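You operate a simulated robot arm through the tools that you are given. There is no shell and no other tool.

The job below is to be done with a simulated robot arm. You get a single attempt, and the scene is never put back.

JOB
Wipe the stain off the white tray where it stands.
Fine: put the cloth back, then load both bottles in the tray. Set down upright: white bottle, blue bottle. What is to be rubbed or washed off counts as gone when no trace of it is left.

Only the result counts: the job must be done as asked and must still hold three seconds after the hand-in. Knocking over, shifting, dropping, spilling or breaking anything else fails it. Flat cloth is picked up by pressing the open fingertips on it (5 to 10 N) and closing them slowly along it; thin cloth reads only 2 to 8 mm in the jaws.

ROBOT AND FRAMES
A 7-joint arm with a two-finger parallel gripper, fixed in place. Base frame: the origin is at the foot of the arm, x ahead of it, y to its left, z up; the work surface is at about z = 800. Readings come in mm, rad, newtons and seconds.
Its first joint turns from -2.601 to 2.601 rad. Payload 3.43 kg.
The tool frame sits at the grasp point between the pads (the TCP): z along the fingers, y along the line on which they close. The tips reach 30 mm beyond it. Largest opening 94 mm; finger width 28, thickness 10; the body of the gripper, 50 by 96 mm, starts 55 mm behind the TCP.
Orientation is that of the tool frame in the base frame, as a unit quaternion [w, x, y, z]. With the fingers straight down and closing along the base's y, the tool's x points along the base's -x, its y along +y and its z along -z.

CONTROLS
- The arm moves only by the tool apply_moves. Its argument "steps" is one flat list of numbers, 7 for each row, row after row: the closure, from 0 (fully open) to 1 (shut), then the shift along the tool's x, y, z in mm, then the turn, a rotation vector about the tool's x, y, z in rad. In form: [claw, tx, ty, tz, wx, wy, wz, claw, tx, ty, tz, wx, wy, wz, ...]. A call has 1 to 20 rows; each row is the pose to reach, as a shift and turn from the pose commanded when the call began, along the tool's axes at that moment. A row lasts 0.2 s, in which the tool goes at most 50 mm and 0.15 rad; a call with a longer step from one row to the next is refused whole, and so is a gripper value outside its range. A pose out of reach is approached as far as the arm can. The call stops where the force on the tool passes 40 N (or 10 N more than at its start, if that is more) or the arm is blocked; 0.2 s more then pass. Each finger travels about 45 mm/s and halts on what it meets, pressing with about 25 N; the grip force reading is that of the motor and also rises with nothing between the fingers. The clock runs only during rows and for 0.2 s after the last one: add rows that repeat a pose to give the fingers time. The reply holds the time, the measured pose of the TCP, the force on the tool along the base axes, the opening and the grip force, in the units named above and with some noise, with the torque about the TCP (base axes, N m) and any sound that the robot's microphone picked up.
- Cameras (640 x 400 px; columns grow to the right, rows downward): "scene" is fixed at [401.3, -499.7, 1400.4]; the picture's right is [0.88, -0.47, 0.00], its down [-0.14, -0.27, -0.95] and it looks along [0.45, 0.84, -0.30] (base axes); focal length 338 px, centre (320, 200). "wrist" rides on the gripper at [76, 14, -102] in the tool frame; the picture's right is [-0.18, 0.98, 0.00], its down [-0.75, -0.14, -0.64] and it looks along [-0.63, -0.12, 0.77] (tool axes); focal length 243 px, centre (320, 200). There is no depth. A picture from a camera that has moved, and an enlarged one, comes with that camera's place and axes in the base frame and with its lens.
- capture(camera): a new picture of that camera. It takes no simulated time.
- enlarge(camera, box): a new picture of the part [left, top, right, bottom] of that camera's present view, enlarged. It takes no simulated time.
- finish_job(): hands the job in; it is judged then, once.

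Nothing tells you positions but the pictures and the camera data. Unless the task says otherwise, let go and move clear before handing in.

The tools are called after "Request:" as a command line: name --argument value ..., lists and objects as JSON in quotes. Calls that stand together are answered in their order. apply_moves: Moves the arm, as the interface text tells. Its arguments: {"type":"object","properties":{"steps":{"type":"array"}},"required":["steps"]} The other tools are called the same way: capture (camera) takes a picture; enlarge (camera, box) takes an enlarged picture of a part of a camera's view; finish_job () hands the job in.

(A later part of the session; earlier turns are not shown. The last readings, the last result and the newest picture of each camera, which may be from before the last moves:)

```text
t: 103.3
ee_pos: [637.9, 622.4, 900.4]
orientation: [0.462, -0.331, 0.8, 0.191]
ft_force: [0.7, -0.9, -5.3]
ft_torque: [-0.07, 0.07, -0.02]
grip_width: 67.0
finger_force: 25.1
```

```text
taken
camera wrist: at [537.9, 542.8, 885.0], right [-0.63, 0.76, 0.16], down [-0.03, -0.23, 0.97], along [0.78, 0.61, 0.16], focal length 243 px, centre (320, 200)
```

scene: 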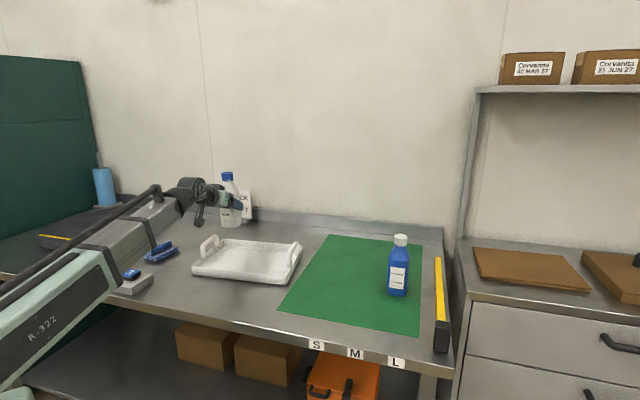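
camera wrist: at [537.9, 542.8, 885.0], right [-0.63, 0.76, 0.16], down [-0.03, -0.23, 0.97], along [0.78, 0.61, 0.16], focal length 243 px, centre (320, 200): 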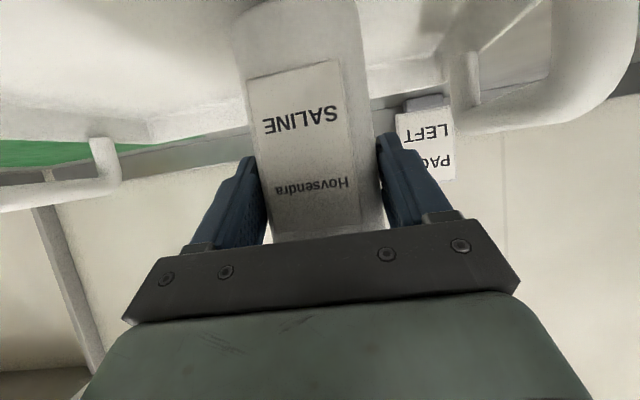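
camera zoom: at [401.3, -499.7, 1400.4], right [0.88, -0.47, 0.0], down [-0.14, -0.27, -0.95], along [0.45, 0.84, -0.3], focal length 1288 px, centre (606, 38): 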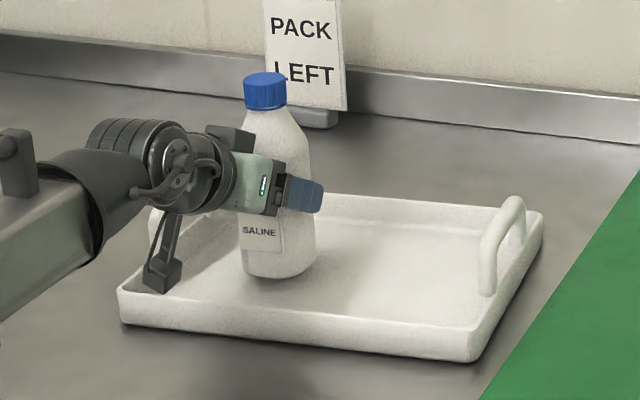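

All clear. I'll lower the last few millimetres and feel for contact.

Request:
apply_moves --steps '[1, 0.9, 0, 0.5, 0, 0, 0, 1, 2.6, 0, 1.5, 0, 0, 0, 1, 4.3, 0, 2.5, 0, 0, 0, 1, 6.1, 0, 3.5, 0, 0, 0, 1, 6.1, 0, 3.5, 0, 0, 0]'

```text
t: 104.5
ee_pos: [638.0, 620.5, 893.1]
orientation: [0.462, -0.331, 0.8, 0.191]
ft_force: [-0.2, -0.4, -4.3]
ft_torque: [-0.05, 0.08, 0.01]
grip_width: 67.1
finger_force: 25.4
```

Request:
apply_moves --steps '[1, 0.5, 0, 0.3, 0, 0, 0, 1, 0.9, 0, 0.5, 0, 0, 0, 1, 1.3, 0, 0.75, 0, 0, 0, 1, 1.7, 0, 1, 0, 0, 0, 1, 1.7, 0, 1, 0, 0, 0]'

```text
t: 105.7
ee_pos: [638.8, 622.8, 892.0]
orientation: [0.461, -0.332, 0.8, 0.192]
ft_force: [-0.3, 0.2, -4.4]
ft_torque: [-0.05, 0.07, -0.01]
grip_width: 67.0
finger_force: 25.4
```

Request:
apply_moves --steps '[1, 0.4, 0, 0.25, 0, 0, 0, 1, 0.9, 0, 0.5, 0, 0, 0, 1, 1.3, 0, 0.75, 0, 0, 0, 1, 1.3, 0, 0.75, 0, 0, 0]'

```text
t: 106.7
ee_pos: [638.4, 621.9, 889.5]
orientation: [0.463, -0.331, 0.8, 0.191]
ft_force: [0.8, -0.4, -4.6]
ft_torque: [-0.05, 0.03, -0.02]
grip_width: 67.2
finger_force: 25.1
```

Request:
apply_moves --steps '[1, 0.4, 0, 0.25, 0, 0, 0, 1, 0.9, 0, 0.5, 0, 0, 0, 1, 1.3, 0, 0.75, 0, 0, 0, 1, 1.3, 0, 0.75, 0, 0, 0]'

```text
t: 107.7
ee_pos: [638.5, 622.7, 889.8]
orientation: [0.462, -0.332, 0.8, 0.193]
ft_force: [-2.5, 0.6, 2.4]
ft_torque: [0.33, 0.2, 0.05]
grip_width: 67.5
finger_force: 24.6
```

The floor now carries the bottle's weight. I'll release slowly.

Request:
apply_moves --steps '[0.5, 0, 0, 0, 0, 0, 0, 0.3, 0, 0, 0, 0, 0, 0, 0.28, 0, 0, 0, 0, 0, 0, 0.25, 0, 0, 0, 0, 0, 0, 0.2, 0, 0, 0, 0, 0, 0, 0.15, 0, 0, 0, 0, 0, 0, 0.1, 0, 0, 0, 0, 0, 0, 0.05, 0, 0, 0, 0, 0, 0, 0, 0, 0, 0, 0, 0, 0, 0, 0, 0, 0, 0, 0, 0]'

Request:
capture --camera "wrist"

Request:
enlarge --camera "scene" --box '[170, 190, 320, 295]'

```text
t: 109.9
ee_pos: [637.6, 620.8, 887.9]
orientation: [0.461, -0.332, 0.8, 0.192]
ft_force: [-1.2, 1.0, 0.5]
ft_torque: [-0.01, -0.03, 0.01]
grip_width: 93.9
finger_force: 0.1
```

```text
taken
camera wrist: at [538.5, 542.1, 872.9], right [-0.63, 0.76, 0.16], down [-0.03, -0.23, 0.97], along [0.78, 0.61, 0.16], focal length 243 px, centre (320, 200)
```

wrist: 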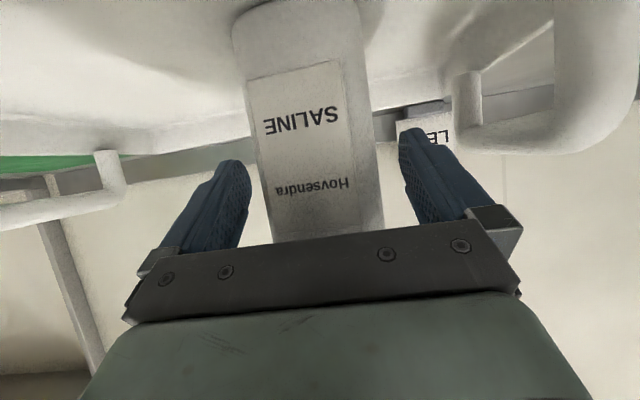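

```text
3.81 times, centred on (245, 242) of scene
camera zoom: at [401.3, -499.7, 1400.4], right [0.88, -0.47, 0.0], down [-0.14, -0.27, -0.95], along [0.45, 0.84, -0.3], focal length 1288 px, centre (606, 38)
```

zoom: 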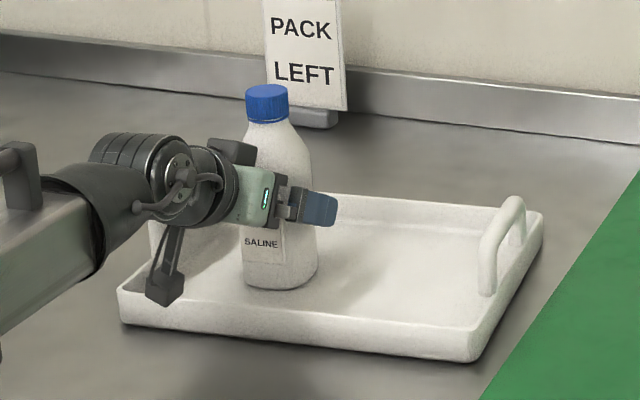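

The white bottle stands upright in the tray. I'll back straight out along the fingers, then rise.

Request:
apply_moves --steps '[0, 0, 0, -2, 0, 0, 0, 0, 0, 0, -6, 0, 0, 0, 0, 0, 0, -12, 0, 0, 0, 0, 0, 0, -20, 0, 0, 0, 0, 0, 0, -30, 0, 0, 0, 0, 0, 0, -40, 0, 0, 0, 0, 0, 0, -50, 0, 0, 0, 0, 0, 0, -60, 0, 0, 0, 0, 0, 0, -70, 0, 0, 0, 0, 0, 0, -80, 0, 0, 0, 0, 0, 0, -89, 0, 0, 0, 0, 0, 0, -96, 0, 0, 0, 0, 0, 0, -100, 0, 0, 0, 0, 0, 0, -100, 0, 0, 0]'

Request:
capture --camera "wrist"

Request:
enlarge --camera "scene" --box '[170, 190, 320, 295]'

```text
t: 112.9
ee_pos: [577.5, 560.6, 940.2]
orientation: [0.462, -0.332, 0.8, 0.192]
ft_force: [-0.8, 0.5, -0.7]
ft_torque: [0.02, -0.01, 0.01]
grip_width: 94.1
finger_force: 0.1
```

```text
taken
camera wrist: at [477.6, 481.0, 924.1], right [-0.63, 0.76, 0.16], down [-0.03, -0.23, 0.97], along [0.78, 0.61, 0.16], focal length 243 px, centre (320, 200)
```

wrist: 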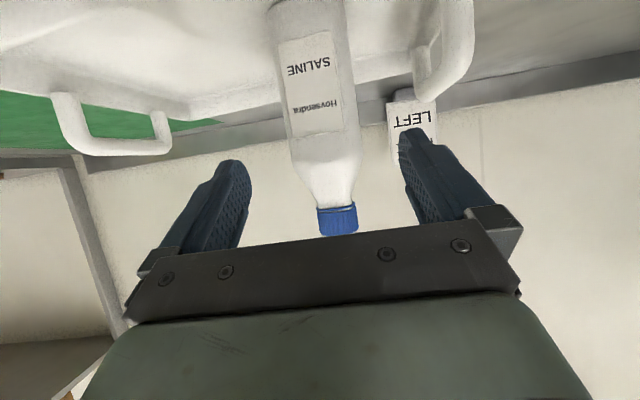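

```text
3.81 times, centred on (245, 242) of scene
camera zoom: at [401.3, -499.7, 1400.4], right [0.88, -0.47, 0.0], down [-0.14, -0.27, -0.95], along [0.45, 0.84, -0.3], focal length 1288 px, centre (606, 38)
```

zoom: 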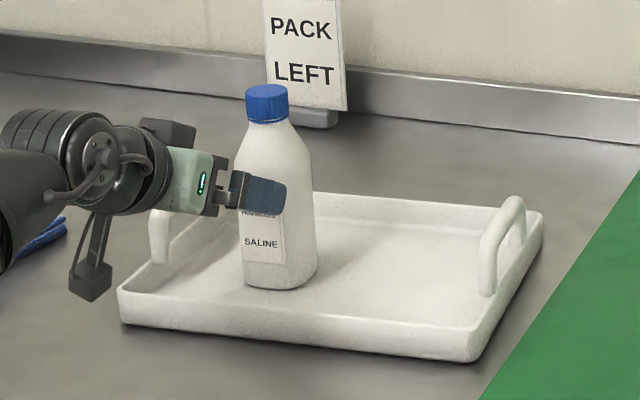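

White bottle and tray are fine. I'll rise well above the bottle height.

Request:
apply_moves --steps '[0, -1.7, 0, -1, 0, 0, 0, 0, -6, 0, -3.5, 0, 0, 0, 0, -13, 0, -7.5, 0, 0, 0, 0, -22.5, 0, -13, 0, 0, 0, 0, -33, 0, -19, 0, 0, 0, 0, -44, 0, -25.4, 0, 0, 0, 0, -55, 0, -31.7, 0, 0, 0, 0, -66, 0, -38, 0, 0, 0, 0, -77, 0, -44.4, 0, 0, 0, 0, -87, 0, -50.2, 0, 0, 0, 0, -95, 0, -54.8, 0, 0, 0, 0, -101, 0, -58.2, 0, 0, 0, 0, -104, 0, -60, 0, 0, 0]'

```text
t: 115.7
ee_pos: [576.0, 560.0, 1059.5]
orientation: [0.462, -0.332, 0.8, 0.192]
ft_force: [-0.1, -0.1, -0.4]
ft_torque: [-0.03, 0.02, 0.01]
grip_width: 94.2
finger_force: 0.0
```

Next I'll travel across to a standoff in front of the blue bottle, in two legs.

Request:
apply_moves --steps '[0, 0.4, -2.9, -0.1, 0, 0, 0, 0, 1.1, -8.7, -0.4, 0, 0, 0, 0, 2.4, -18.9, -0.9, 0, 0, 0, 0, 4.1, -32, -1.5, 0, 0, 0, 0, 6.1, -47.9, -2.3, 0, 0, 0, 0, 8.3, -65.4, -3.2, 0, 0, 0, 0, 10.5, -82.8, -4, 0, 0, 0, 0, 12.8, -100.3, -4.8, 0, 0, 0, 0, 15, -117.7, -5.7, 0, 0, 0, 0, 17.2, -135.1, -6.5, 0, 0, 0, 0, 19.4, -152.6, -7.4, 0, 0, 0, 0, 21.6, -170, -8.2, 0, 0, 0, 0, 23.9, -187.4, -9, 0, 0, 0, 0, 26.1, -204.9, -9.9, 0, 0, 0, 0, 28.3, -222.3, -10.7, 0, 0, 0, 0, 30.5, -239.7, -11.5, 0, 0, 0, 0, 32.7, -257.2, -12.4, 0, 0, 0, 0, 34.8, -273.2, -13.2, 0, 0, 0, 0, 36.3, -284.8, -13.7, 0, 0, 0, 0, 37, -290.6, -14, 0, 0, 0]'

```text
t: 119.9
ee_pos: [760.8, 332.1, 1033.8]
orientation: [0.462, -0.331, 0.8, 0.191]
ft_force: [0.1, -0.5, -0.2]
ft_torque: [0.04, -0.01, 0.01]
grip_width: 93.9
finger_force: 0.0
```

Request:
apply_moves --steps '[0, 0.4, -2.9, -0.2, 0, 0, 0, 0, 1.1, -8.7, -0.5, 0.001, 0, 0, 0, 2.4, -18.8, -1, 0.002, 0, 0.001, 0, 4, -31.8, -1.7, 0.003, 0, 0.002, 0, 6, -47.8, -2.5, 0.005, 0, 0.003, 0, 8.2, -65.1, -3.4, 0.006, 0, 0.004, 0, 10.3, -82.5, -4.3, 0.008, 0, 0.005, 0, 12.5, -99.9, -5.2, 0.01, 0, 0.006, 0, 14.7, -117.2, -6.1, 0.012, 0, 0.007, 0, 16.9, -134.6, -7, 0.013, 0, 0.008, 0, 19.1, -152, -7.9, 0.015, 0, 0.009, 0, 21.2, -169.4, -8.8, 0.017, 0, 0.01, 0, 23.4, -186.7, -9.7, 0.018, 0, 0.011, 0, 25.6, -204.1, -10.6, 0.02, 0, 0.012, 0, 27.8, -221.5, -11.5, 0.022, 0, 0.013, 0, 29.9, -238.8, -12.4, 0.024, 0, 0.014, 0, 32.1, -256.2, -13.3, 0.025, 0, 0.015, 0, 34.1, -272.1, -14.1, 0.027, 0, 0.0155, 0, 35.6, -283.7, -14.7, 0.028, 0, 0.016, 0, 36.3, -289.5, -15, 0.0286, 0, 0.0165]'

Request:
capture --camera "wrist"

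Request:
capture --camera "scene"

```text
t: 124.1
ee_pos: [943.2, 107.2, 1010.7]
orientation: [0.466, -0.317, 0.806, 0.184]
ft_force: [0.4, 0.0, -0.4]
ft_torque: [-0.02, -0.01, -0.02]
grip_width: 94.1
finger_force: 0.2
```

```text
taken
camera wrist: at [840.8, 30.6, 995.3], right [-0.6, 0.78, 0.16], down [-0.03, -0.23, 0.97], along [0.8, 0.58, 0.16], focal length 243 px, centre (320, 200)
```

wrist: 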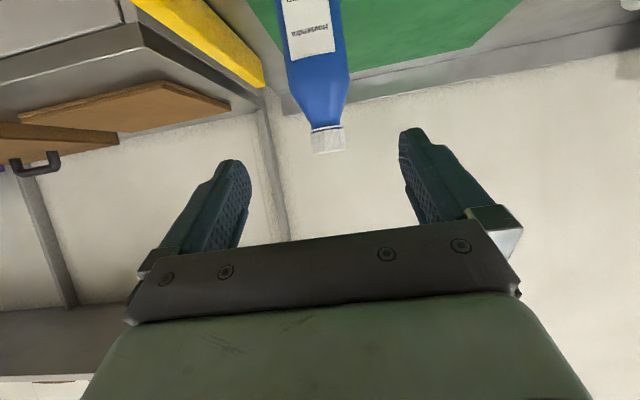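

```text
taken
```

scene: 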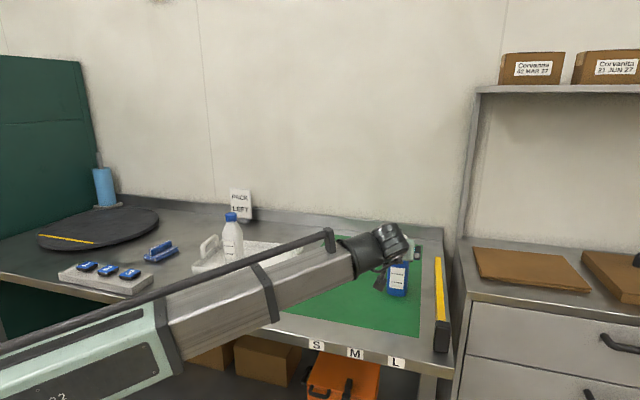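

Request:
enlarge --camera "wrist" --box '[250, 0, 400, 170]'

```text
2.35 times, centred on (325, 85) of wrist
camera zoom: at [840.8, 30.6, 995.3], right [-0.6, 0.78, 0.16], down [-0.03, -0.23, 0.97], along [0.8, 0.58, 0.16], focal length 571 px, centre (308, 471)
```

zoom: 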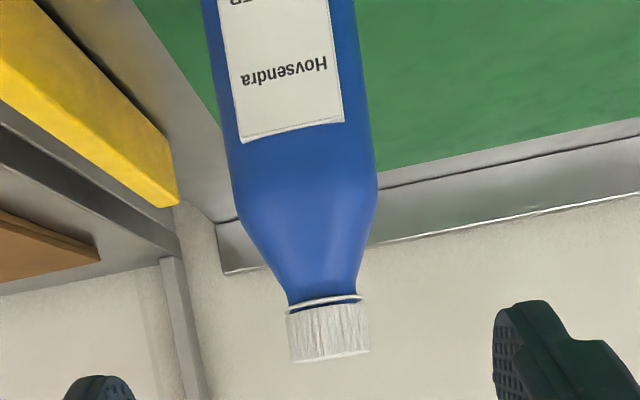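

The blue bottle is within 2 mm laterally, and its face is at about 40.5°, so I'll rotate the tool by about –2.5°. I'll realign and descend to the approach line.

Request:
apply_moves --steps '[0, 1.5, 0.3, 1.5, 0.001, 0, 0.001, 0, 5, 0.9, 5, 0.005, 0, 0.003, 0, 10, 1.7, 10, 0.009, 0, 0.005, 0, 16, 2.7, 16.3, 0.0146, 0, 0.0084, 0, 22, 3.8, 22.6, 0.02, 0, 0.0116, 0, 28, 4.8, 28.7, 0.0255, 0, 0.0147, 0, 33.5, 5.8, 34.4, 0.0305, 0, 0.0176, 0, 38, 6.5, 39, 0.0346, 0, 0.02, 0, 41, 7, 42, 0.0374, 0, 0.0216, 0, 41.9, 7.2, 43, 0.0382, 0, 0.022, 0, 41.9, 7.2, 43, 0.0382, 0, 0.022]'

Request:
capture --camera "wrist"

Request:
enlarge --camera "wrist" --box '[240, 0, 410, 220]'

Request:
enlarge --camera "scene" --box '[300, 200, 460, 320]'

```text
t: 126.5
ee_pos: [950.2, 123.2, 955.3]
orientation: [0.468, -0.3, 0.813, 0.173]
ft_force: [0.4, 0.0, 0.3]
ft_torque: [-0.01, 0.04, 0.01]
grip_width: 93.9
finger_force: 0.1
```

```text
taken
camera wrist: at [844.9, 51.5, 938.2], right [-0.57, 0.81, 0.16], down [-0.04, -0.22, 0.97], along [0.82, 0.55, 0.16], focal length 243 px, centre (320, 200)
```

wrist: 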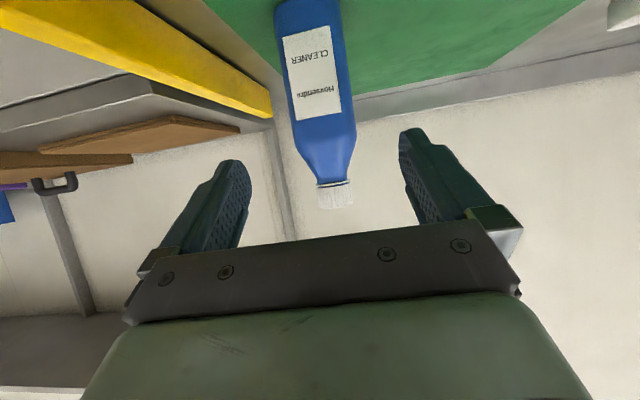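

```text
1.82 times, centred on (325, 110) of wrist
camera zoom: at [844.9, 51.5, 938.2], right [-0.57, 0.81, 0.16], down [-0.04, -0.22, 0.97], along [0.82, 0.55, 0.16], focal length 441 px, centre (311, 364)
```

zoom: 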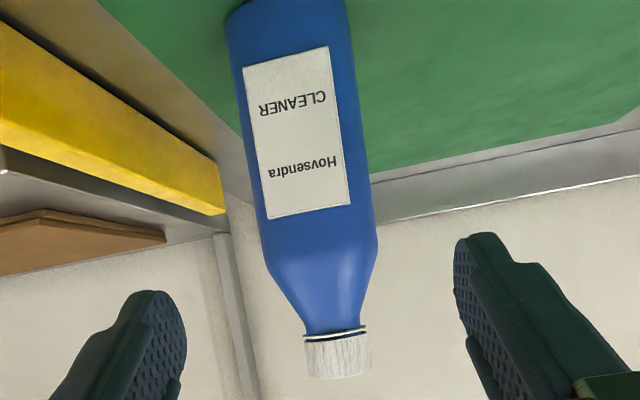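

```text
3.33 times, centred on (380, 260) of scene
camera zoom: at [401.3, -499.7, 1400.4], right [0.88, -0.47, 0.0], down [-0.14, -0.27, -0.95], along [0.45, 0.84, -0.3], focal length 1127 px, centre (120, 0)
```

zoom: 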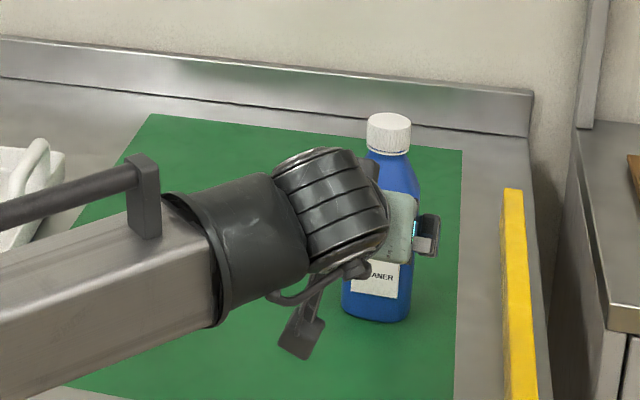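

The view matches the white bottle's standoff closely, with the lateral error under 1 mm. I'll advance most of the way.

Request:
apply_moves --steps '[0, 0, 0, 3, 0, 0, 0, 0, 0, 0, 9, 0, 0, 0, 0, 0, 0, 18, 0, 0, 0, 0, 0, 0, 29, 0, 0, 0, 0, 0, 0, 40, 0, 0, 0, 0, 0, 0, 51, 0, 0, 0, 0, 0, 0, 62, 0, 0, 0, 0, 0, 0, 73, 0, 0, 0, 0, 0, 0, 83, 0, 0, 0, 0, 0, 0, 91, 0, 0, 0, 0, 0, 0, 97, 0, 0, 0, 0, 0, 0, 100, 0, 0, 0]'

Request:
capture --camera "wrist"

Request:
enlarge --camera "scene" --box '[300, 200, 460, 320]'

```text
t: 129.1
ee_pos: [1017.0, 180.3, 903.0]
orientation: [0.469, -0.3, 0.812, 0.174]
ft_force: [0.1, -0.1, 0.3]
ft_torque: [-0.05, 0.03, -0.02]
grip_width: 93.9
finger_force: 0.2
```

```text
taken
camera wrist: at [910.8, 108.4, 887.1], right [-0.57, 0.81, 0.16], down [-0.04, -0.22, 0.97], along [0.82, 0.55, 0.16], focal length 243 px, centre (320, 200)
```

wrist: 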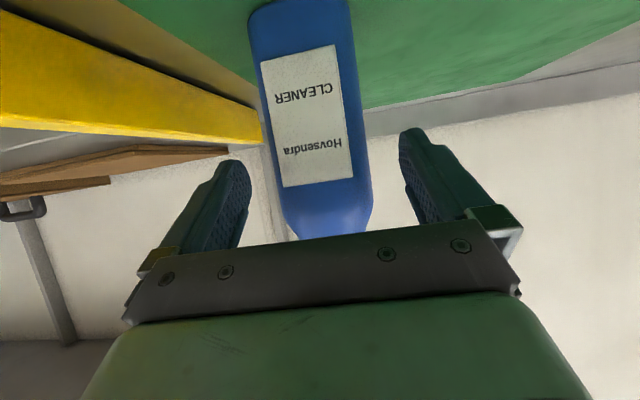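

```text
3.33 times, centred on (380, 260) of scene
camera zoom: at [401.3, -499.7, 1400.4], right [0.88, -0.47, 0.0], down [-0.14, -0.27, -0.95], along [0.45, 0.84, -0.3], focal length 1127 px, centre (120, 0)
```

zoom: 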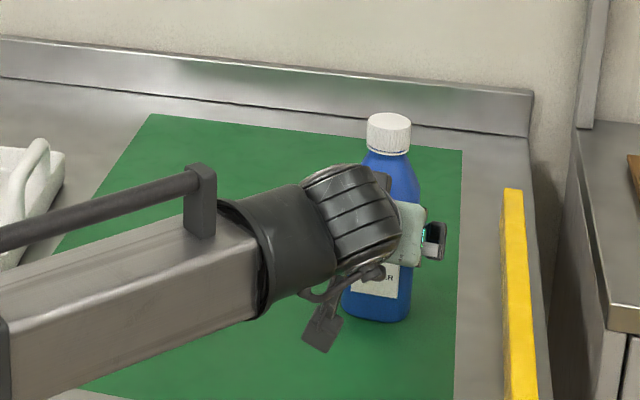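

The view is practically identical to the white bottle at this stage. I'll advance the last 40 mm slowly, then close.

Request:
apply_moves --steps '[0, 0, 0, 3, 0, 0, 0, 0, 0, 0, 8, 0, 0, 0, 0, 0.3, 0, 14, 0, 0, 0, 0, 0, 0.5, 20, 0, 0, 0, 0, 0, 0.8, 26, 0, 0, 0, 0, 0, 0.8, 31, 0, 0, 0, 0, 0, 0.8, 35, 0, 0, 0, 0, 0, 0.8, 38, 0, 0, 0, 0, 0, 0.8, 40, 0, 0, 0]'

Request:
capture --camera "wrist"

Request:
enlarge --camera "scene" --box '[300, 200, 460, 320]'

```text
t: 131.1
ee_pos: [1040.6, 203.0, 883.2]
orientation: [0.47, -0.299, 0.813, 0.172]
ft_force: [-0.5, -0.5, 0.5]
ft_torque: [0.0, -0.01, 0.01]
grip_width: 94.0
finger_force: 0.0
```

```text
taken
camera wrist: at [935.6, 130.8, 867.5], right [-0.57, 0.81, 0.16], down [-0.04, -0.22, 0.97], along [0.82, 0.55, 0.16], focal length 243 px, centre (320, 200)
```

wrist: 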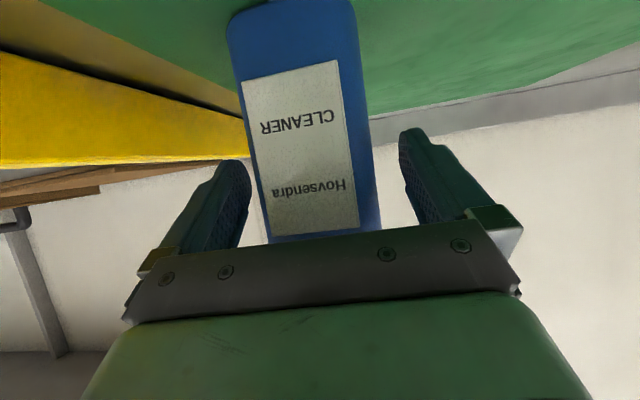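

```text
3.33 times, centred on (380, 260) of scene
camera zoom: at [401.3, -499.7, 1400.4], right [0.88, -0.47, 0.0], down [-0.14, -0.27, -0.95], along [0.45, 0.84, -0.3], focal length 1127 px, centre (120, 0)
```

zoom: 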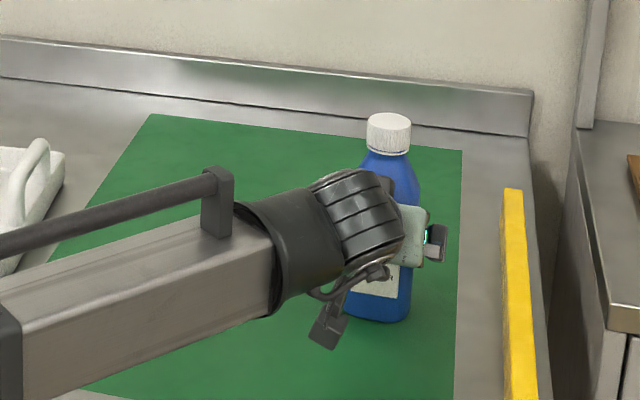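

I'll nudge 1 mm sideways to centre, then close gently.

Request:
apply_moves --steps '[0, 0, -0.5, 0, 0, 0, 0, 0, 0, -1, 0, 0, 0, 0, 0.1, 0, -1, 0, 0, 0, 0, 0.2, 0, -1, 0, 0, 0, 0, 0.24, 0, -1, 0, 0, 0, 0, 0.27, 0, -1, 0, 0, 0, 0, 0.3, 0, -1, 0, 0, 0, 0, 0.33, 0, -1, 0, 0, 0, 0, 0.4, 0, -1, 0, 0, 0, 0, 0.55, 0, -1, 0, 0, 0, 0, 0.75, 0, -1, 0, 0, 0, 0, 1, 0, -1, 0, 0, 0, 0, 1, 0, -1, 0, 0, 0, 0]'

Request:
capture --camera "wrist"

Request:
enlarge --camera "scene" --box '[300, 200, 460, 320]'

```text
t: 133.9
ee_pos: [1043.0, 203.3, 883.1]
orientation: [0.469, -0.3, 0.812, 0.174]
ft_force: [1.5, -2.6, 1.8]
ft_torque: [-0.03, -0.07, -0.05]
grip_width: 67.3
finger_force: 25.2
```

```text
taken
camera wrist: at [936.7, 130.3, 867.5], right [-0.57, 0.81, 0.16], down [-0.04, -0.22, 0.97], along [0.82, 0.55, 0.16], focal length 243 px, centre (320, 200)
```

wrist: 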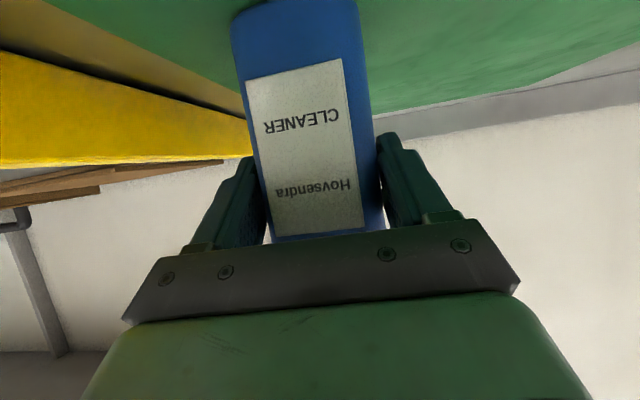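

```text
3.33 times, centred on (380, 260) of scene
camera zoom: at [401.3, -499.7, 1400.4], right [0.88, -0.47, 0.0], down [-0.14, -0.27, -0.95], along [0.45, 0.84, -0.3], focal length 1127 px, centre (120, 0)
```

zoom: 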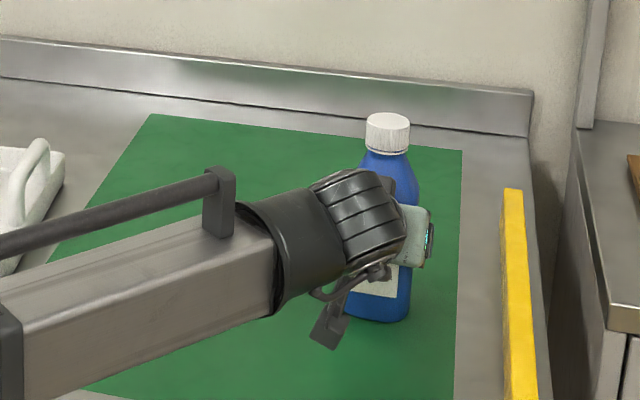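

The blue bottle is gripped at 67.3 mm. I'll lift it straight up slowly.

Request:
apply_moves --steps '[1, -0.9, 0, -0.5, 0, 0, 0, 1, -2.6, 0, -1.5, 0, 0, 0, 1, -5.2, 0, -3, 0, 0, 0, 1, -9.5, 0, -5.5, 0, 0, 0, 1, -15.6, 0, -9, 0, 0, 0, 1, -23.3, 0, -13.6, 0, 0, 0, 1, -32, 0, -18.6, 0, 0, 0, 1, -40.6, 0, -23.6, 0, 0, 0, 1, -49.3, 0, -28.6, 0, 0, 0, 1, -57.9, 0, -33.6, 0, 0, 0, 1, -66.6, 0, -38.7, 0, 0, 0, 1, -75.2, 0, -43.7, 0, 0, 0, 1, -83.9, 0, -48.7, 0, 0, 0, 1, -92.5, 0, -53.7, 0, 0, 0, 1, -101.2, 0, -58.7, 0, 0, 0, 1, -109.8, 0, -63.8, 0, 0, 0, 1, -118.5, 0, -68.8, 0, 0, 0, 1, -125.4, 0, -72.8, 0, 0, 0, 1, -129.7, 0, -75.3, 0, 0, 0, 1, -131, 0, -76, 0, 0, 0]'

Request:
capture --camera "wrist"

Request:
capture --camera "scene"

```text
t: 138.1
ee_pos: [1042.5, 203.4, 1034.3]
orientation: [0.47, -0.3, 0.812, 0.173]
ft_force: [1.0, 0.3, -5.3]
ft_torque: [-0.03, 0.06, -0.01]
grip_width: 67.4
finger_force: 24.9
```

```text
taken
camera wrist: at [937.4, 131.0, 1018.0], right [-0.57, 0.81, 0.16], down [-0.04, -0.22, 0.97], along [0.82, 0.55, 0.16], focal length 243 px, centre (320, 200)
```

wrist: 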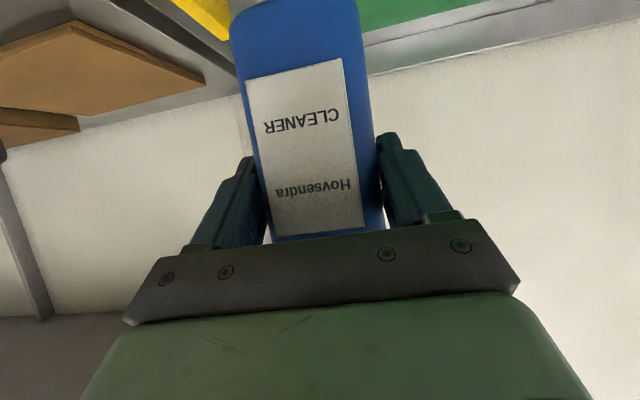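

```text
taken
```

scene: 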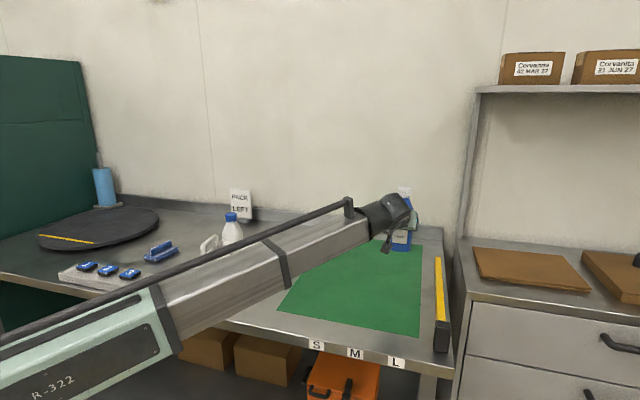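

It's lifted cleanly. I'll carry it to the right half of the tray in two legs.

Request:
apply_moves --steps '[1, 0, 2.3, -0.1, 0, 0, 0, 1, 0.1, 6.9, -0.2, 0, 0, 0, 1, 0.3, 15, -0.4, 0, 0, 0, 1, 0.4, 25.4, -0.7, 0, 0, 0, 1, 0.7, 38.1, -1.1, 0, 0, 0, 1, 0.9, 52, -1.5, 0, 0, 0, 1, 1.1, 65.9, -1.9, 0, 0, 0, 1, 1.4, 79.7, -2.2, 0, 0, 0, 1, 1.6, 93.6, -2.6, 0, 0, 0, 1, 1.9, 107.5, -3, 0, 0, 0, 1, 2.1, 121.3, -3.4, 0, 0, 0, 1, 2.3, 135.2, -3.8, 0, 0, 0, 1, 2.6, 149.1, -4.2, 0, 0, 0, 1, 2.8, 162.9, -4.6, 0, 0, 0, 1, 3.1, 176.8, -5, 0, 0, 0, 1, 3.3, 190.7, -5.4, 0, 0, 0, 1, 3.5, 204.5, -5.8, 0, 0, 0, 1, 3.8, 217.2, -6.1, 0, 0, 0, 1, 3.9, 226.5, -6.4, 0, 0, 0, 1, 4, 231.1, -6.5, 0, 0, 0]'

Request:
capture --camera "scene"

```text
t: 142.3
ee_pos: [886.8, 373.2, 1033.2]
orientation: [0.469, -0.3, 0.813, 0.173]
ft_force: [0.7, -0.6, -4.4]
ft_torque: [-0.05, 0.06, 0.01]
grip_width: 67.2
finger_force: 24.6
```

```text
taken
```

scene: 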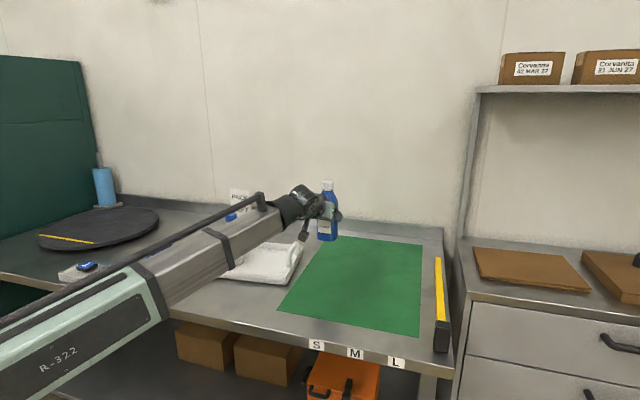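

Request:
apply_moves --steps '[1, 0, 2.3, -0.1, 0, 0, 0, 1, 0.1, 6.9, -0.2, 0, 0, 0, 1, 0.3, 15, -0.4, 0, 0, 0, 1, 0.4, 25.4, -0.7, 0, 0, 0, 1, 0.7, 38.1, -1.1, 0, 0, 0, 1, 0.9, 52, -1.5, 0, 0, 0, 1, 1.1, 65.9, -1.9, 0, 0, 0, 1, 1.4, 79.7, -2.2, 0, 0, 0, 1, 1.6, 93.6, -2.6, 0, 0, 0, 1, 1.9, 107.5, -3, 0, 0, 0, 1, 2.1, 121.3, -3.4, 0, 0, 0, 1, 2.3, 135.2, -3.8, 0, 0, 0, 1, 2.6, 149.1, -4.2, 0, 0, 0, 1, 2.8, 162.9, -4.6, 0, 0, 0, 1, 3.1, 176.8, -5, 0, 0, 0, 1, 3.3, 190.7, -5.4, 0, 0, 0, 1, 3.5, 204.5, -5.8, 0, 0, 0, 1, 3.7, 217.2, -6.1, 0, 0, 0, 1, 3.7, 227.5, -6.2, 0, 0, 0, 1, 3.7, 231, -6.2, 0, 0, 0]'

Request:
capture --camera "scene"

Request:
capture --camera "wrist"

Request:
enlarge --camera "scene" --box '[170, 170, 330, 295]'

```text
t: 146.5
ee_pos: [730.7, 542.1, 1032.3]
orientation: [0.468, -0.3, 0.813, 0.173]
ft_force: [0.3, -0.4, -5.9]
ft_torque: [-0.03, 0.08, 0.0]
grip_width: 67.2
finger_force: 25.1
```

```text
taken
```

scene: 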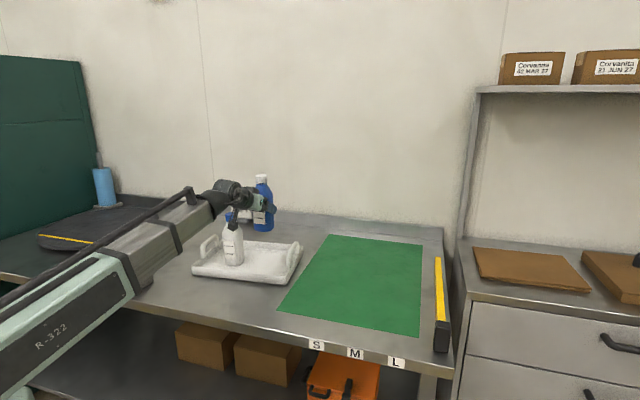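

```text
taken
camera wrist: at [625.1, 471.3, 1017.4], right [-0.57, 0.81, 0.16], down [-0.04, -0.22, 0.97], along [0.82, 0.55, 0.16], focal length 243 px, centre (320, 200)
```

wrist: 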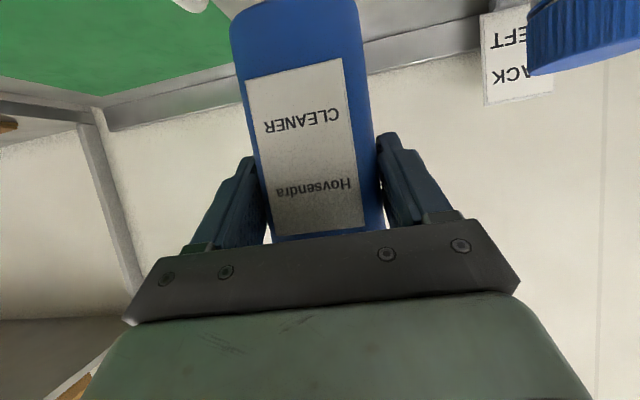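

```text
3.20 times, centred on (250, 232) of scene
camera zoom: at [401.3, -499.7, 1400.4], right [0.88, -0.47, 0.0], down [-0.14, -0.27, -0.95], along [0.45, 0.84, -0.3], focal length 1082 px, centre (544, 96)
```

zoom: 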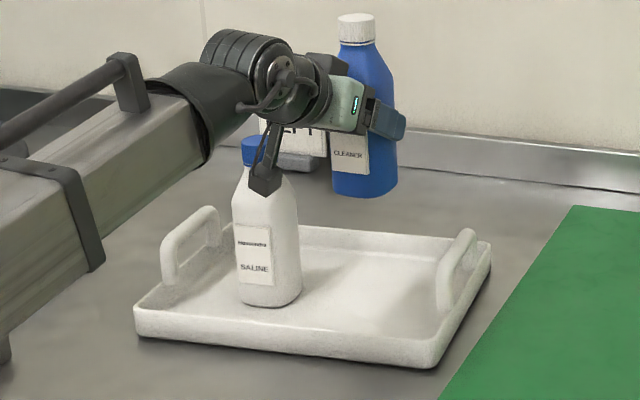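

The blue bottle hovers over the right half, with about 120 mm between it and the white one. I'll lower it to just above the floor.

Request:
apply_moves --steps '[1, 1.7, 0, 1, 0, 0, 0, 1, 5.2, 0, 3, 0, 0, 0, 1, 11.2, 0, 6.5, 0, 0, 0, 1, 19, 0, 11, 0, 0, 0, 1, 27.7, 0, 16.1, 0, 0, 0, 1, 36.3, 0, 21.1, 0, 0, 0, 1, 45, 0, 26.1, 0, 0, 0, 1, 53.6, 0, 31.1, 0, 0, 0, 1, 62.3, 0, 36.1, 0, 0, 0, 1, 70.9, 0, 41.2, 0, 0, 0, 1, 79.6, 0, 46.2, 0, 0, 0, 1, 88.2, 0, 51.2, 0, 0, 0, 1, 96, 0, 55.7, 0, 0, 0, 1, 102.9, 0, 59.7, 0, 0, 0, 1, 108.1, 0, 62.8, 0, 0, 0, 1, 111.6, 0, 64.8, 0, 0, 0, 1, 113.3, 0, 65.8, 0, 0, 0, 1, 113.3, 0, 65.8, 0, 0, 0]'

Request:
enlarge --camera "scene" --box '[170, 190, 330, 295]'

Request:
capture --camera "wrist"

```text
t: 150.3
ee_pos: [732.9, 544.3, 902.8]
orientation: [0.469, -0.299, 0.813, 0.172]
ft_force: [-0.2, 0.0, -5.1]
ft_torque: [-0.11, 0.06, -0.02]
grip_width: 67.1
finger_force: 25.2
```

```text
3.81 times, centred on (250, 242) of scene
camera zoom: at [401.3, -499.7, 1400.4], right [0.88, -0.47, 0.0], down [-0.14, -0.27, -0.95], along [0.45, 0.84, -0.3], focal length 1288 px, centre (587, 38)
```

zoom: 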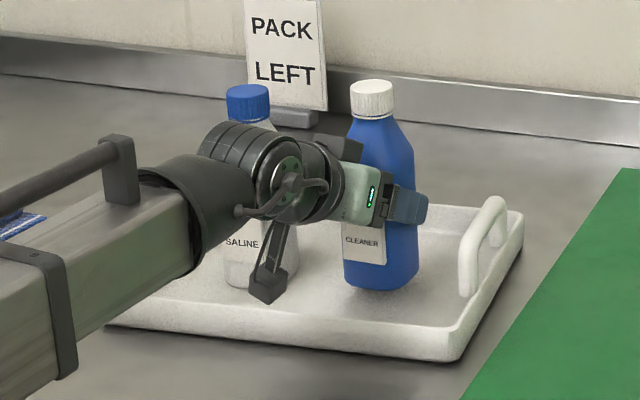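

```text
taken
camera wrist: at [625.8, 471.6, 887.1], right [-0.57, 0.81, 0.16], down [-0.04, -0.22, 0.97], along [0.82, 0.55, 0.16], focal length 243 px, centre (320, 200)
```

wrist: 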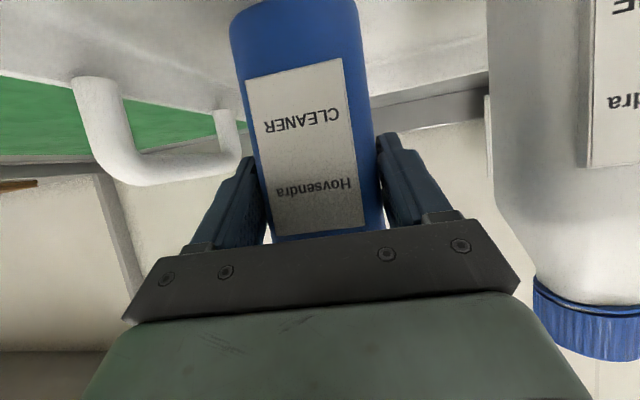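

Request:
apply_moves --steps '[1, 1.7, 0, 1, 0, 0, 0, 1, 3.5, 0, 2, 0, 0, 0, 1, 5.2, 0, 3, 0, 0, 0, 1, 6.9, 0, 4, 0, 0, 0, 1, 6.9, 0, 4, 0, 0, 0]'

```text
t: 151.5
ee_pos: [730.4, 543.1, 894.8]
orientation: [0.47, -0.299, 0.812, 0.173]
ft_force: [-0.4, -0.5, -6.3]
ft_torque: [-0.06, 0.04, 0.0]
grip_width: 67.1
finger_force: 24.9
```

Request:
apply_moves --steps '[1, 0.9, 0, 0.5, 0, 0, 0, 1, 1.7, 0, 1, 0, 0, 0, 1, 2.2, 0, 1.25, 0, 0, 0, 1, 2.2, 0, 1.25, 0, 0, 0]'

```text
t: 152.5
ee_pos: [731.4, 543.3, 892.0]
orientation: [0.469, -0.299, 0.813, 0.173]
ft_force: [0.8, 0.1, -4.9]
ft_torque: [-0.04, 0.04, 0.0]
grip_width: 67.4
finger_force: 25.3
```

Request:
apply_moves --steps '[1, 0.4, 0, 0.25, 0, 0, 0, 1, 0.9, 0, 0.5, 0, 0, 0, 1, 1.3, 0, 0.75, 0, 0, 0, 1, 1.3, 0, 0.75, 0, 0, 0]'

```text
t: 153.5
ee_pos: [730.5, 543.2, 889.9]
orientation: [0.469, -0.299, 0.813, 0.173]
ft_force: [0.2, 0.2, -4.2]
ft_torque: [-0.02, 0.07, 0.0]
grip_width: 67.3
finger_force: 25.0
```

Request:
apply_moves --steps '[1, 0.4, 0, 0.25, 0, 0, 0, 1, 0.9, 0, 0.5, 0, 0, 0, 1, 1.1, 0, 0.6, 0, 0, 0, 1, 1.1, 0, 0.6, 0, 0, 0]'

```text
t: 154.5
ee_pos: [730.8, 543.5, 888.8]
orientation: [0.469, -0.3, 0.812, 0.173]
ft_force: [-0.5, 0.2, -4.7]
ft_torque: [-0.04, 0.04, 0.01]
grip_width: 67.2
finger_force: 24.8
```

Request:
apply_moves --steps '[1, 0.4, 0, 0.25, 0, 0, 0, 1, 0.9, 0, 0.5, 0, 0, 0, 1, 0.9, 0, 0.5, 0, 0, 0]'

```text
t: 155.3
ee_pos: [730.9, 543.0, 888.1]
orientation: [0.469, -0.3, 0.812, 0.174]
ft_force: [-0.8, 1.5, 6.0]
ft_torque: [0.35, 0.17, -0.01]
grip_width: 67.3
finger_force: 24.8
```

The blue bottle is now standing on the tray floor, and its weight has been taken off the arm. I'll release it slowly.

Request:
apply_moves --steps '[0.5, 0, 0, 0, 0, 0, 0, 0.3, 0, 0, 0, 0, 0, 0, 0.28, 0, 0, 0, 0, 0, 0, 0.25, 0, 0, 0, 0, 0, 0, 0.2, 0, 0, 0, 0, 0, 0, 0.15, 0, 0, 0, 0, 0, 0, 0.1, 0, 0, 0, 0, 0, 0, 0.05, 0, 0, 0, 0, 0, 0, 0, 0, 0, 0, 0, 0, 0, 0, 0, 0, 0, 0, 0, 0]'

Request:
capture --camera "wrist"

Request:
enlarge --camera "scene" --box '[170, 190, 330, 295]'

```text
t: 157.5
ee_pos: [728.9, 543.6, 887.2]
orientation: [0.469, -0.299, 0.813, 0.173]
ft_force: [0.2, -0.4, 0.3]
ft_torque: [-0.02, -0.01, -0.01]
grip_width: 94.0
finger_force: 0.0
```

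```text
taken
camera wrist: at [624.8, 472.1, 872.1], right [-0.57, 0.81, 0.16], down [-0.04, -0.22, 0.97], along [0.82, 0.55, 0.16], focal length 243 px, centre (320, 200)
```

wrist: 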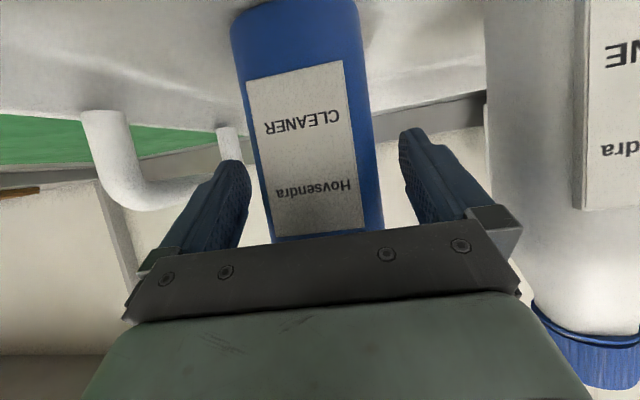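

```text
3.81 times, centred on (250, 242) of scene
camera zoom: at [401.3, -499.7, 1400.4], right [0.88, -0.47, 0.0], down [-0.14, -0.27, -0.95], along [0.45, 0.84, -0.3], focal length 1288 px, centre (587, 38)
```

zoom: 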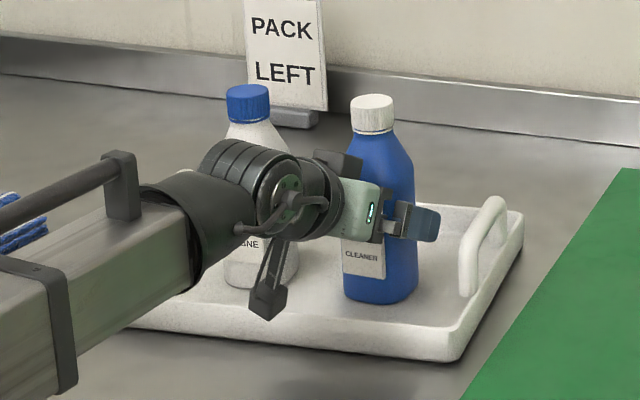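

Both bottles stand in the tray. I'll back straight out along the fingers.

Request:
apply_moves --steps '[0, 0, 0, -2, 0, 0, 0, 0, 0, 0, -6, 0, 0, 0, 0, 0, 0, -12, 0, 0, 0, 0, 0, 0, -20, 0, 0, 0, 0, 0, 0, -30, 0, 0, 0, 0, 0, 0, -40, 0, 0, 0, 0, 0, 0, -50, 0, 0, 0, 0, 0, 0, -60, 0, 0, 0, 0, 0, 0, -70, 0, 0, 0, 0, 0, 0, -80, 0, 0, 0, 0, 0, 0, -90, 0, 0, 0, 0, 0, 0, -99, 0, 0, 0, 0, 0, 0, -106, 0, 0, 0, 0, 0, 0, -110, 0, 0, 0, 0, 0, 0, -110, 0, 0, 0]'

Request:
capture --camera "wrist"

Request:
enlarge --camera "scene" --box '[170, 190, 330, 295]'

```text
t: 160.7
ee_pos: [658.5, 480.7, 943.3]
orientation: [0.469, -0.3, 0.813, 0.173]
ft_force: [-0.2, 0.3, 0.5]
ft_torque: [0.01, 0.01, 0.03]
grip_width: 94.1
finger_force: 0.0
```

```text
taken
camera wrist: at [552.5, 408.7, 927.9], right [-0.57, 0.81, 0.16], down [-0.04, -0.22, 0.97], along [0.82, 0.55, 0.16], focal length 243 px, centre (320, 200)
```

wrist: 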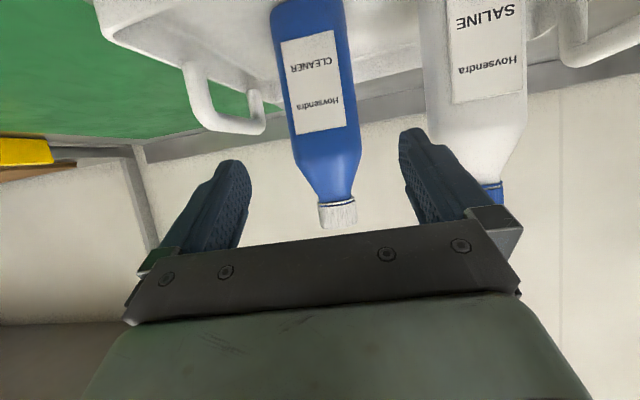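

```text
3.81 times, centred on (250, 242) of scene
camera zoom: at [401.3, -499.7, 1400.4], right [0.88, -0.47, 0.0], down [-0.14, -0.27, -0.95], along [0.45, 0.84, -0.3], focal length 1288 px, centre (587, 38)
```

zoom: 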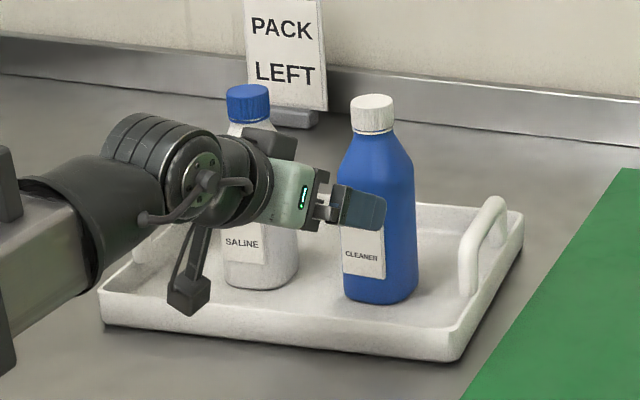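

Both stand upright and the gripper is clear. I'll rise above bottle height.

Request:
apply_moves --steps '[0, -1.7, 0, -1, 0, 0, 0, 0, -6, 0, -3.5, 0, 0, 0, 0, -13, 0, -7.5, 0, 0, 0, 0, -22.5, 0, -13.1, 0, 0, 0, 0, -33, 0, -19.2, 0, 0, 0, 0, -44, 0, -25.5, 0, 0, 0, 0, -55, 0, -31.9, 0, 0, 0, 0, -66, 0, -38.3, 0, 0, 0, 0, -77, 0, -44.7, 0, 0, 0, 0, -88, 0, -51.1, 0, 0, 0, 0, -97, 0, -56.3, 0, 0, 0, 0, -105, 0, -61, 0, 0, 0, 0, -110, 0, -63.9, 0, 0, 0, 0, -112.4, 0, -65.3, 0, 0, 0]'

Request:
capture --camera "scene"

```text
t: 163.7
ee_pos: [657.6, 482.6, 1072.5]
orientation: [0.469, -0.3, 0.813, 0.173]
ft_force: [-0.3, 0.2, -0.1]
ft_torque: [0.01, 0.02, -0.02]
grip_width: 94.0
finger_force: 0.0
```

```text
taken
```

scene: 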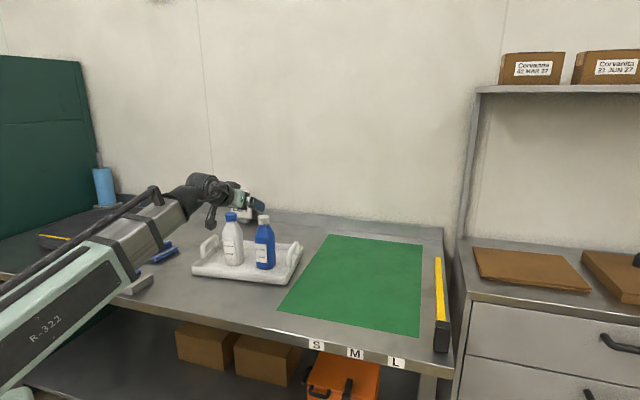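

I'll move sideways, clear of the tray, for a final check of everything.

Request:
apply_moves --steps '[0, 0, -2, -0.5, 0, 0, 0, 0, 0, -7, -1, 0, 0, 0, 0, 0, -15, -2, 0, 0, 0, 0, 0, -27, -3, 0, 0, 0, 0, 0, -40, -4, 0, 0, 0, 0, 0, -54, -5, 0, 0, 0, 0, 0, -68, -5, 0, 0, 0, 0, 0, -82, -5, 0, 0, 0, 0, 0, -96, -5, 0, 0, 0, 0, 0, -110, -5, 0, 0, 0, 0, 0, -124, -5, 0, 0, 0, 0, 0, -138, -5, 0, 0, 0, 0, 0, -152, -5, 0, 0, 0, 0, 0, -166, -5, 0, 0, 0, 0, 0, -180, -5, 0, 0, 0, 0, 0, -192, -5, 0, 0, 0, 0, 0, -202, -5, 0, 0, 0, 0, 0, -208, -5, 0, 0, 0, 0, 0, -210, -5, 0, 0, 0]'

Request:
capture --camera "scene"

Request:
enlarge --camera "scene" --box '[180, 200, 310, 295]'

Request:
enlarge --camera "scene" --box '[40, 200, 240, 310]'

```text
t: 167.7
ee_pos: [790.9, 318.5, 1075.6]
orientation: [0.469, -0.3, 0.812, 0.173]
ft_force: [-0.7, -0.3, -0.5]
ft_torque: [0.0, -0.03, -0.04]
grip_width: 94.0
finger_force: 0.0
```

```text
taken
```

scene: 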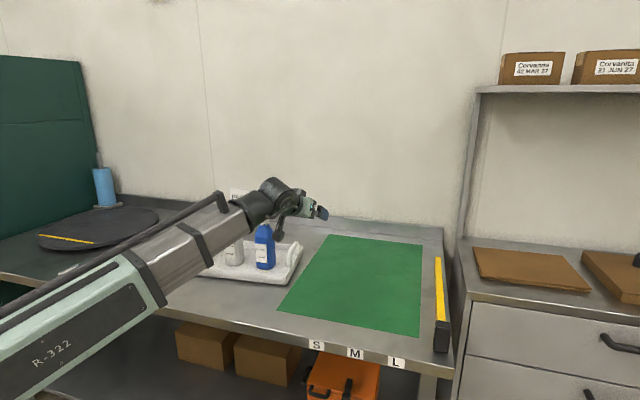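

```text
4.21 times, centred on (245, 248) of scene
camera zoom: at [401.3, -499.7, 1400.4], right [0.88, -0.47, 0.0], down [-0.14, -0.27, -0.95], along [0.45, 0.84, -0.3], focal length 1424 px, centre (636, 0)
```

zoom: 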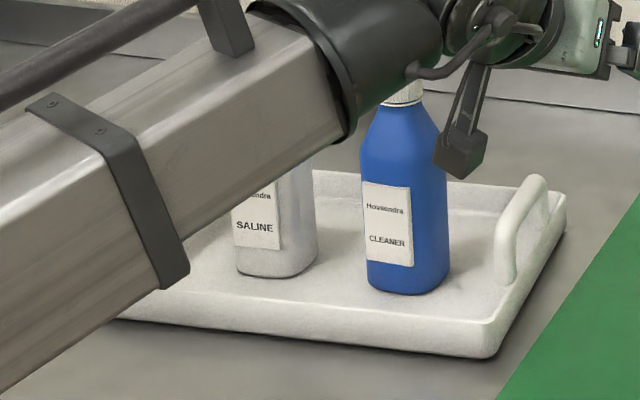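

```text
3.20 times, centred on (140, 255) of scene
camera zoom: at [401.3, -499.7, 1400.4], right [0.88, -0.47, 0.0], down [-0.14, -0.27, -0.95], along [0.45, 0.84, -0.3], focal length 1082 px, centre (896, 24)
```

zoom: 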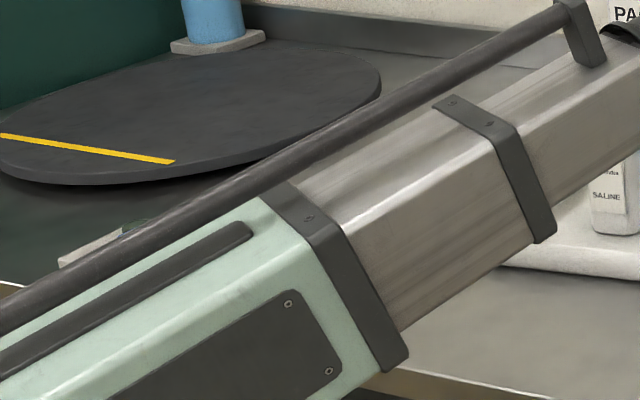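

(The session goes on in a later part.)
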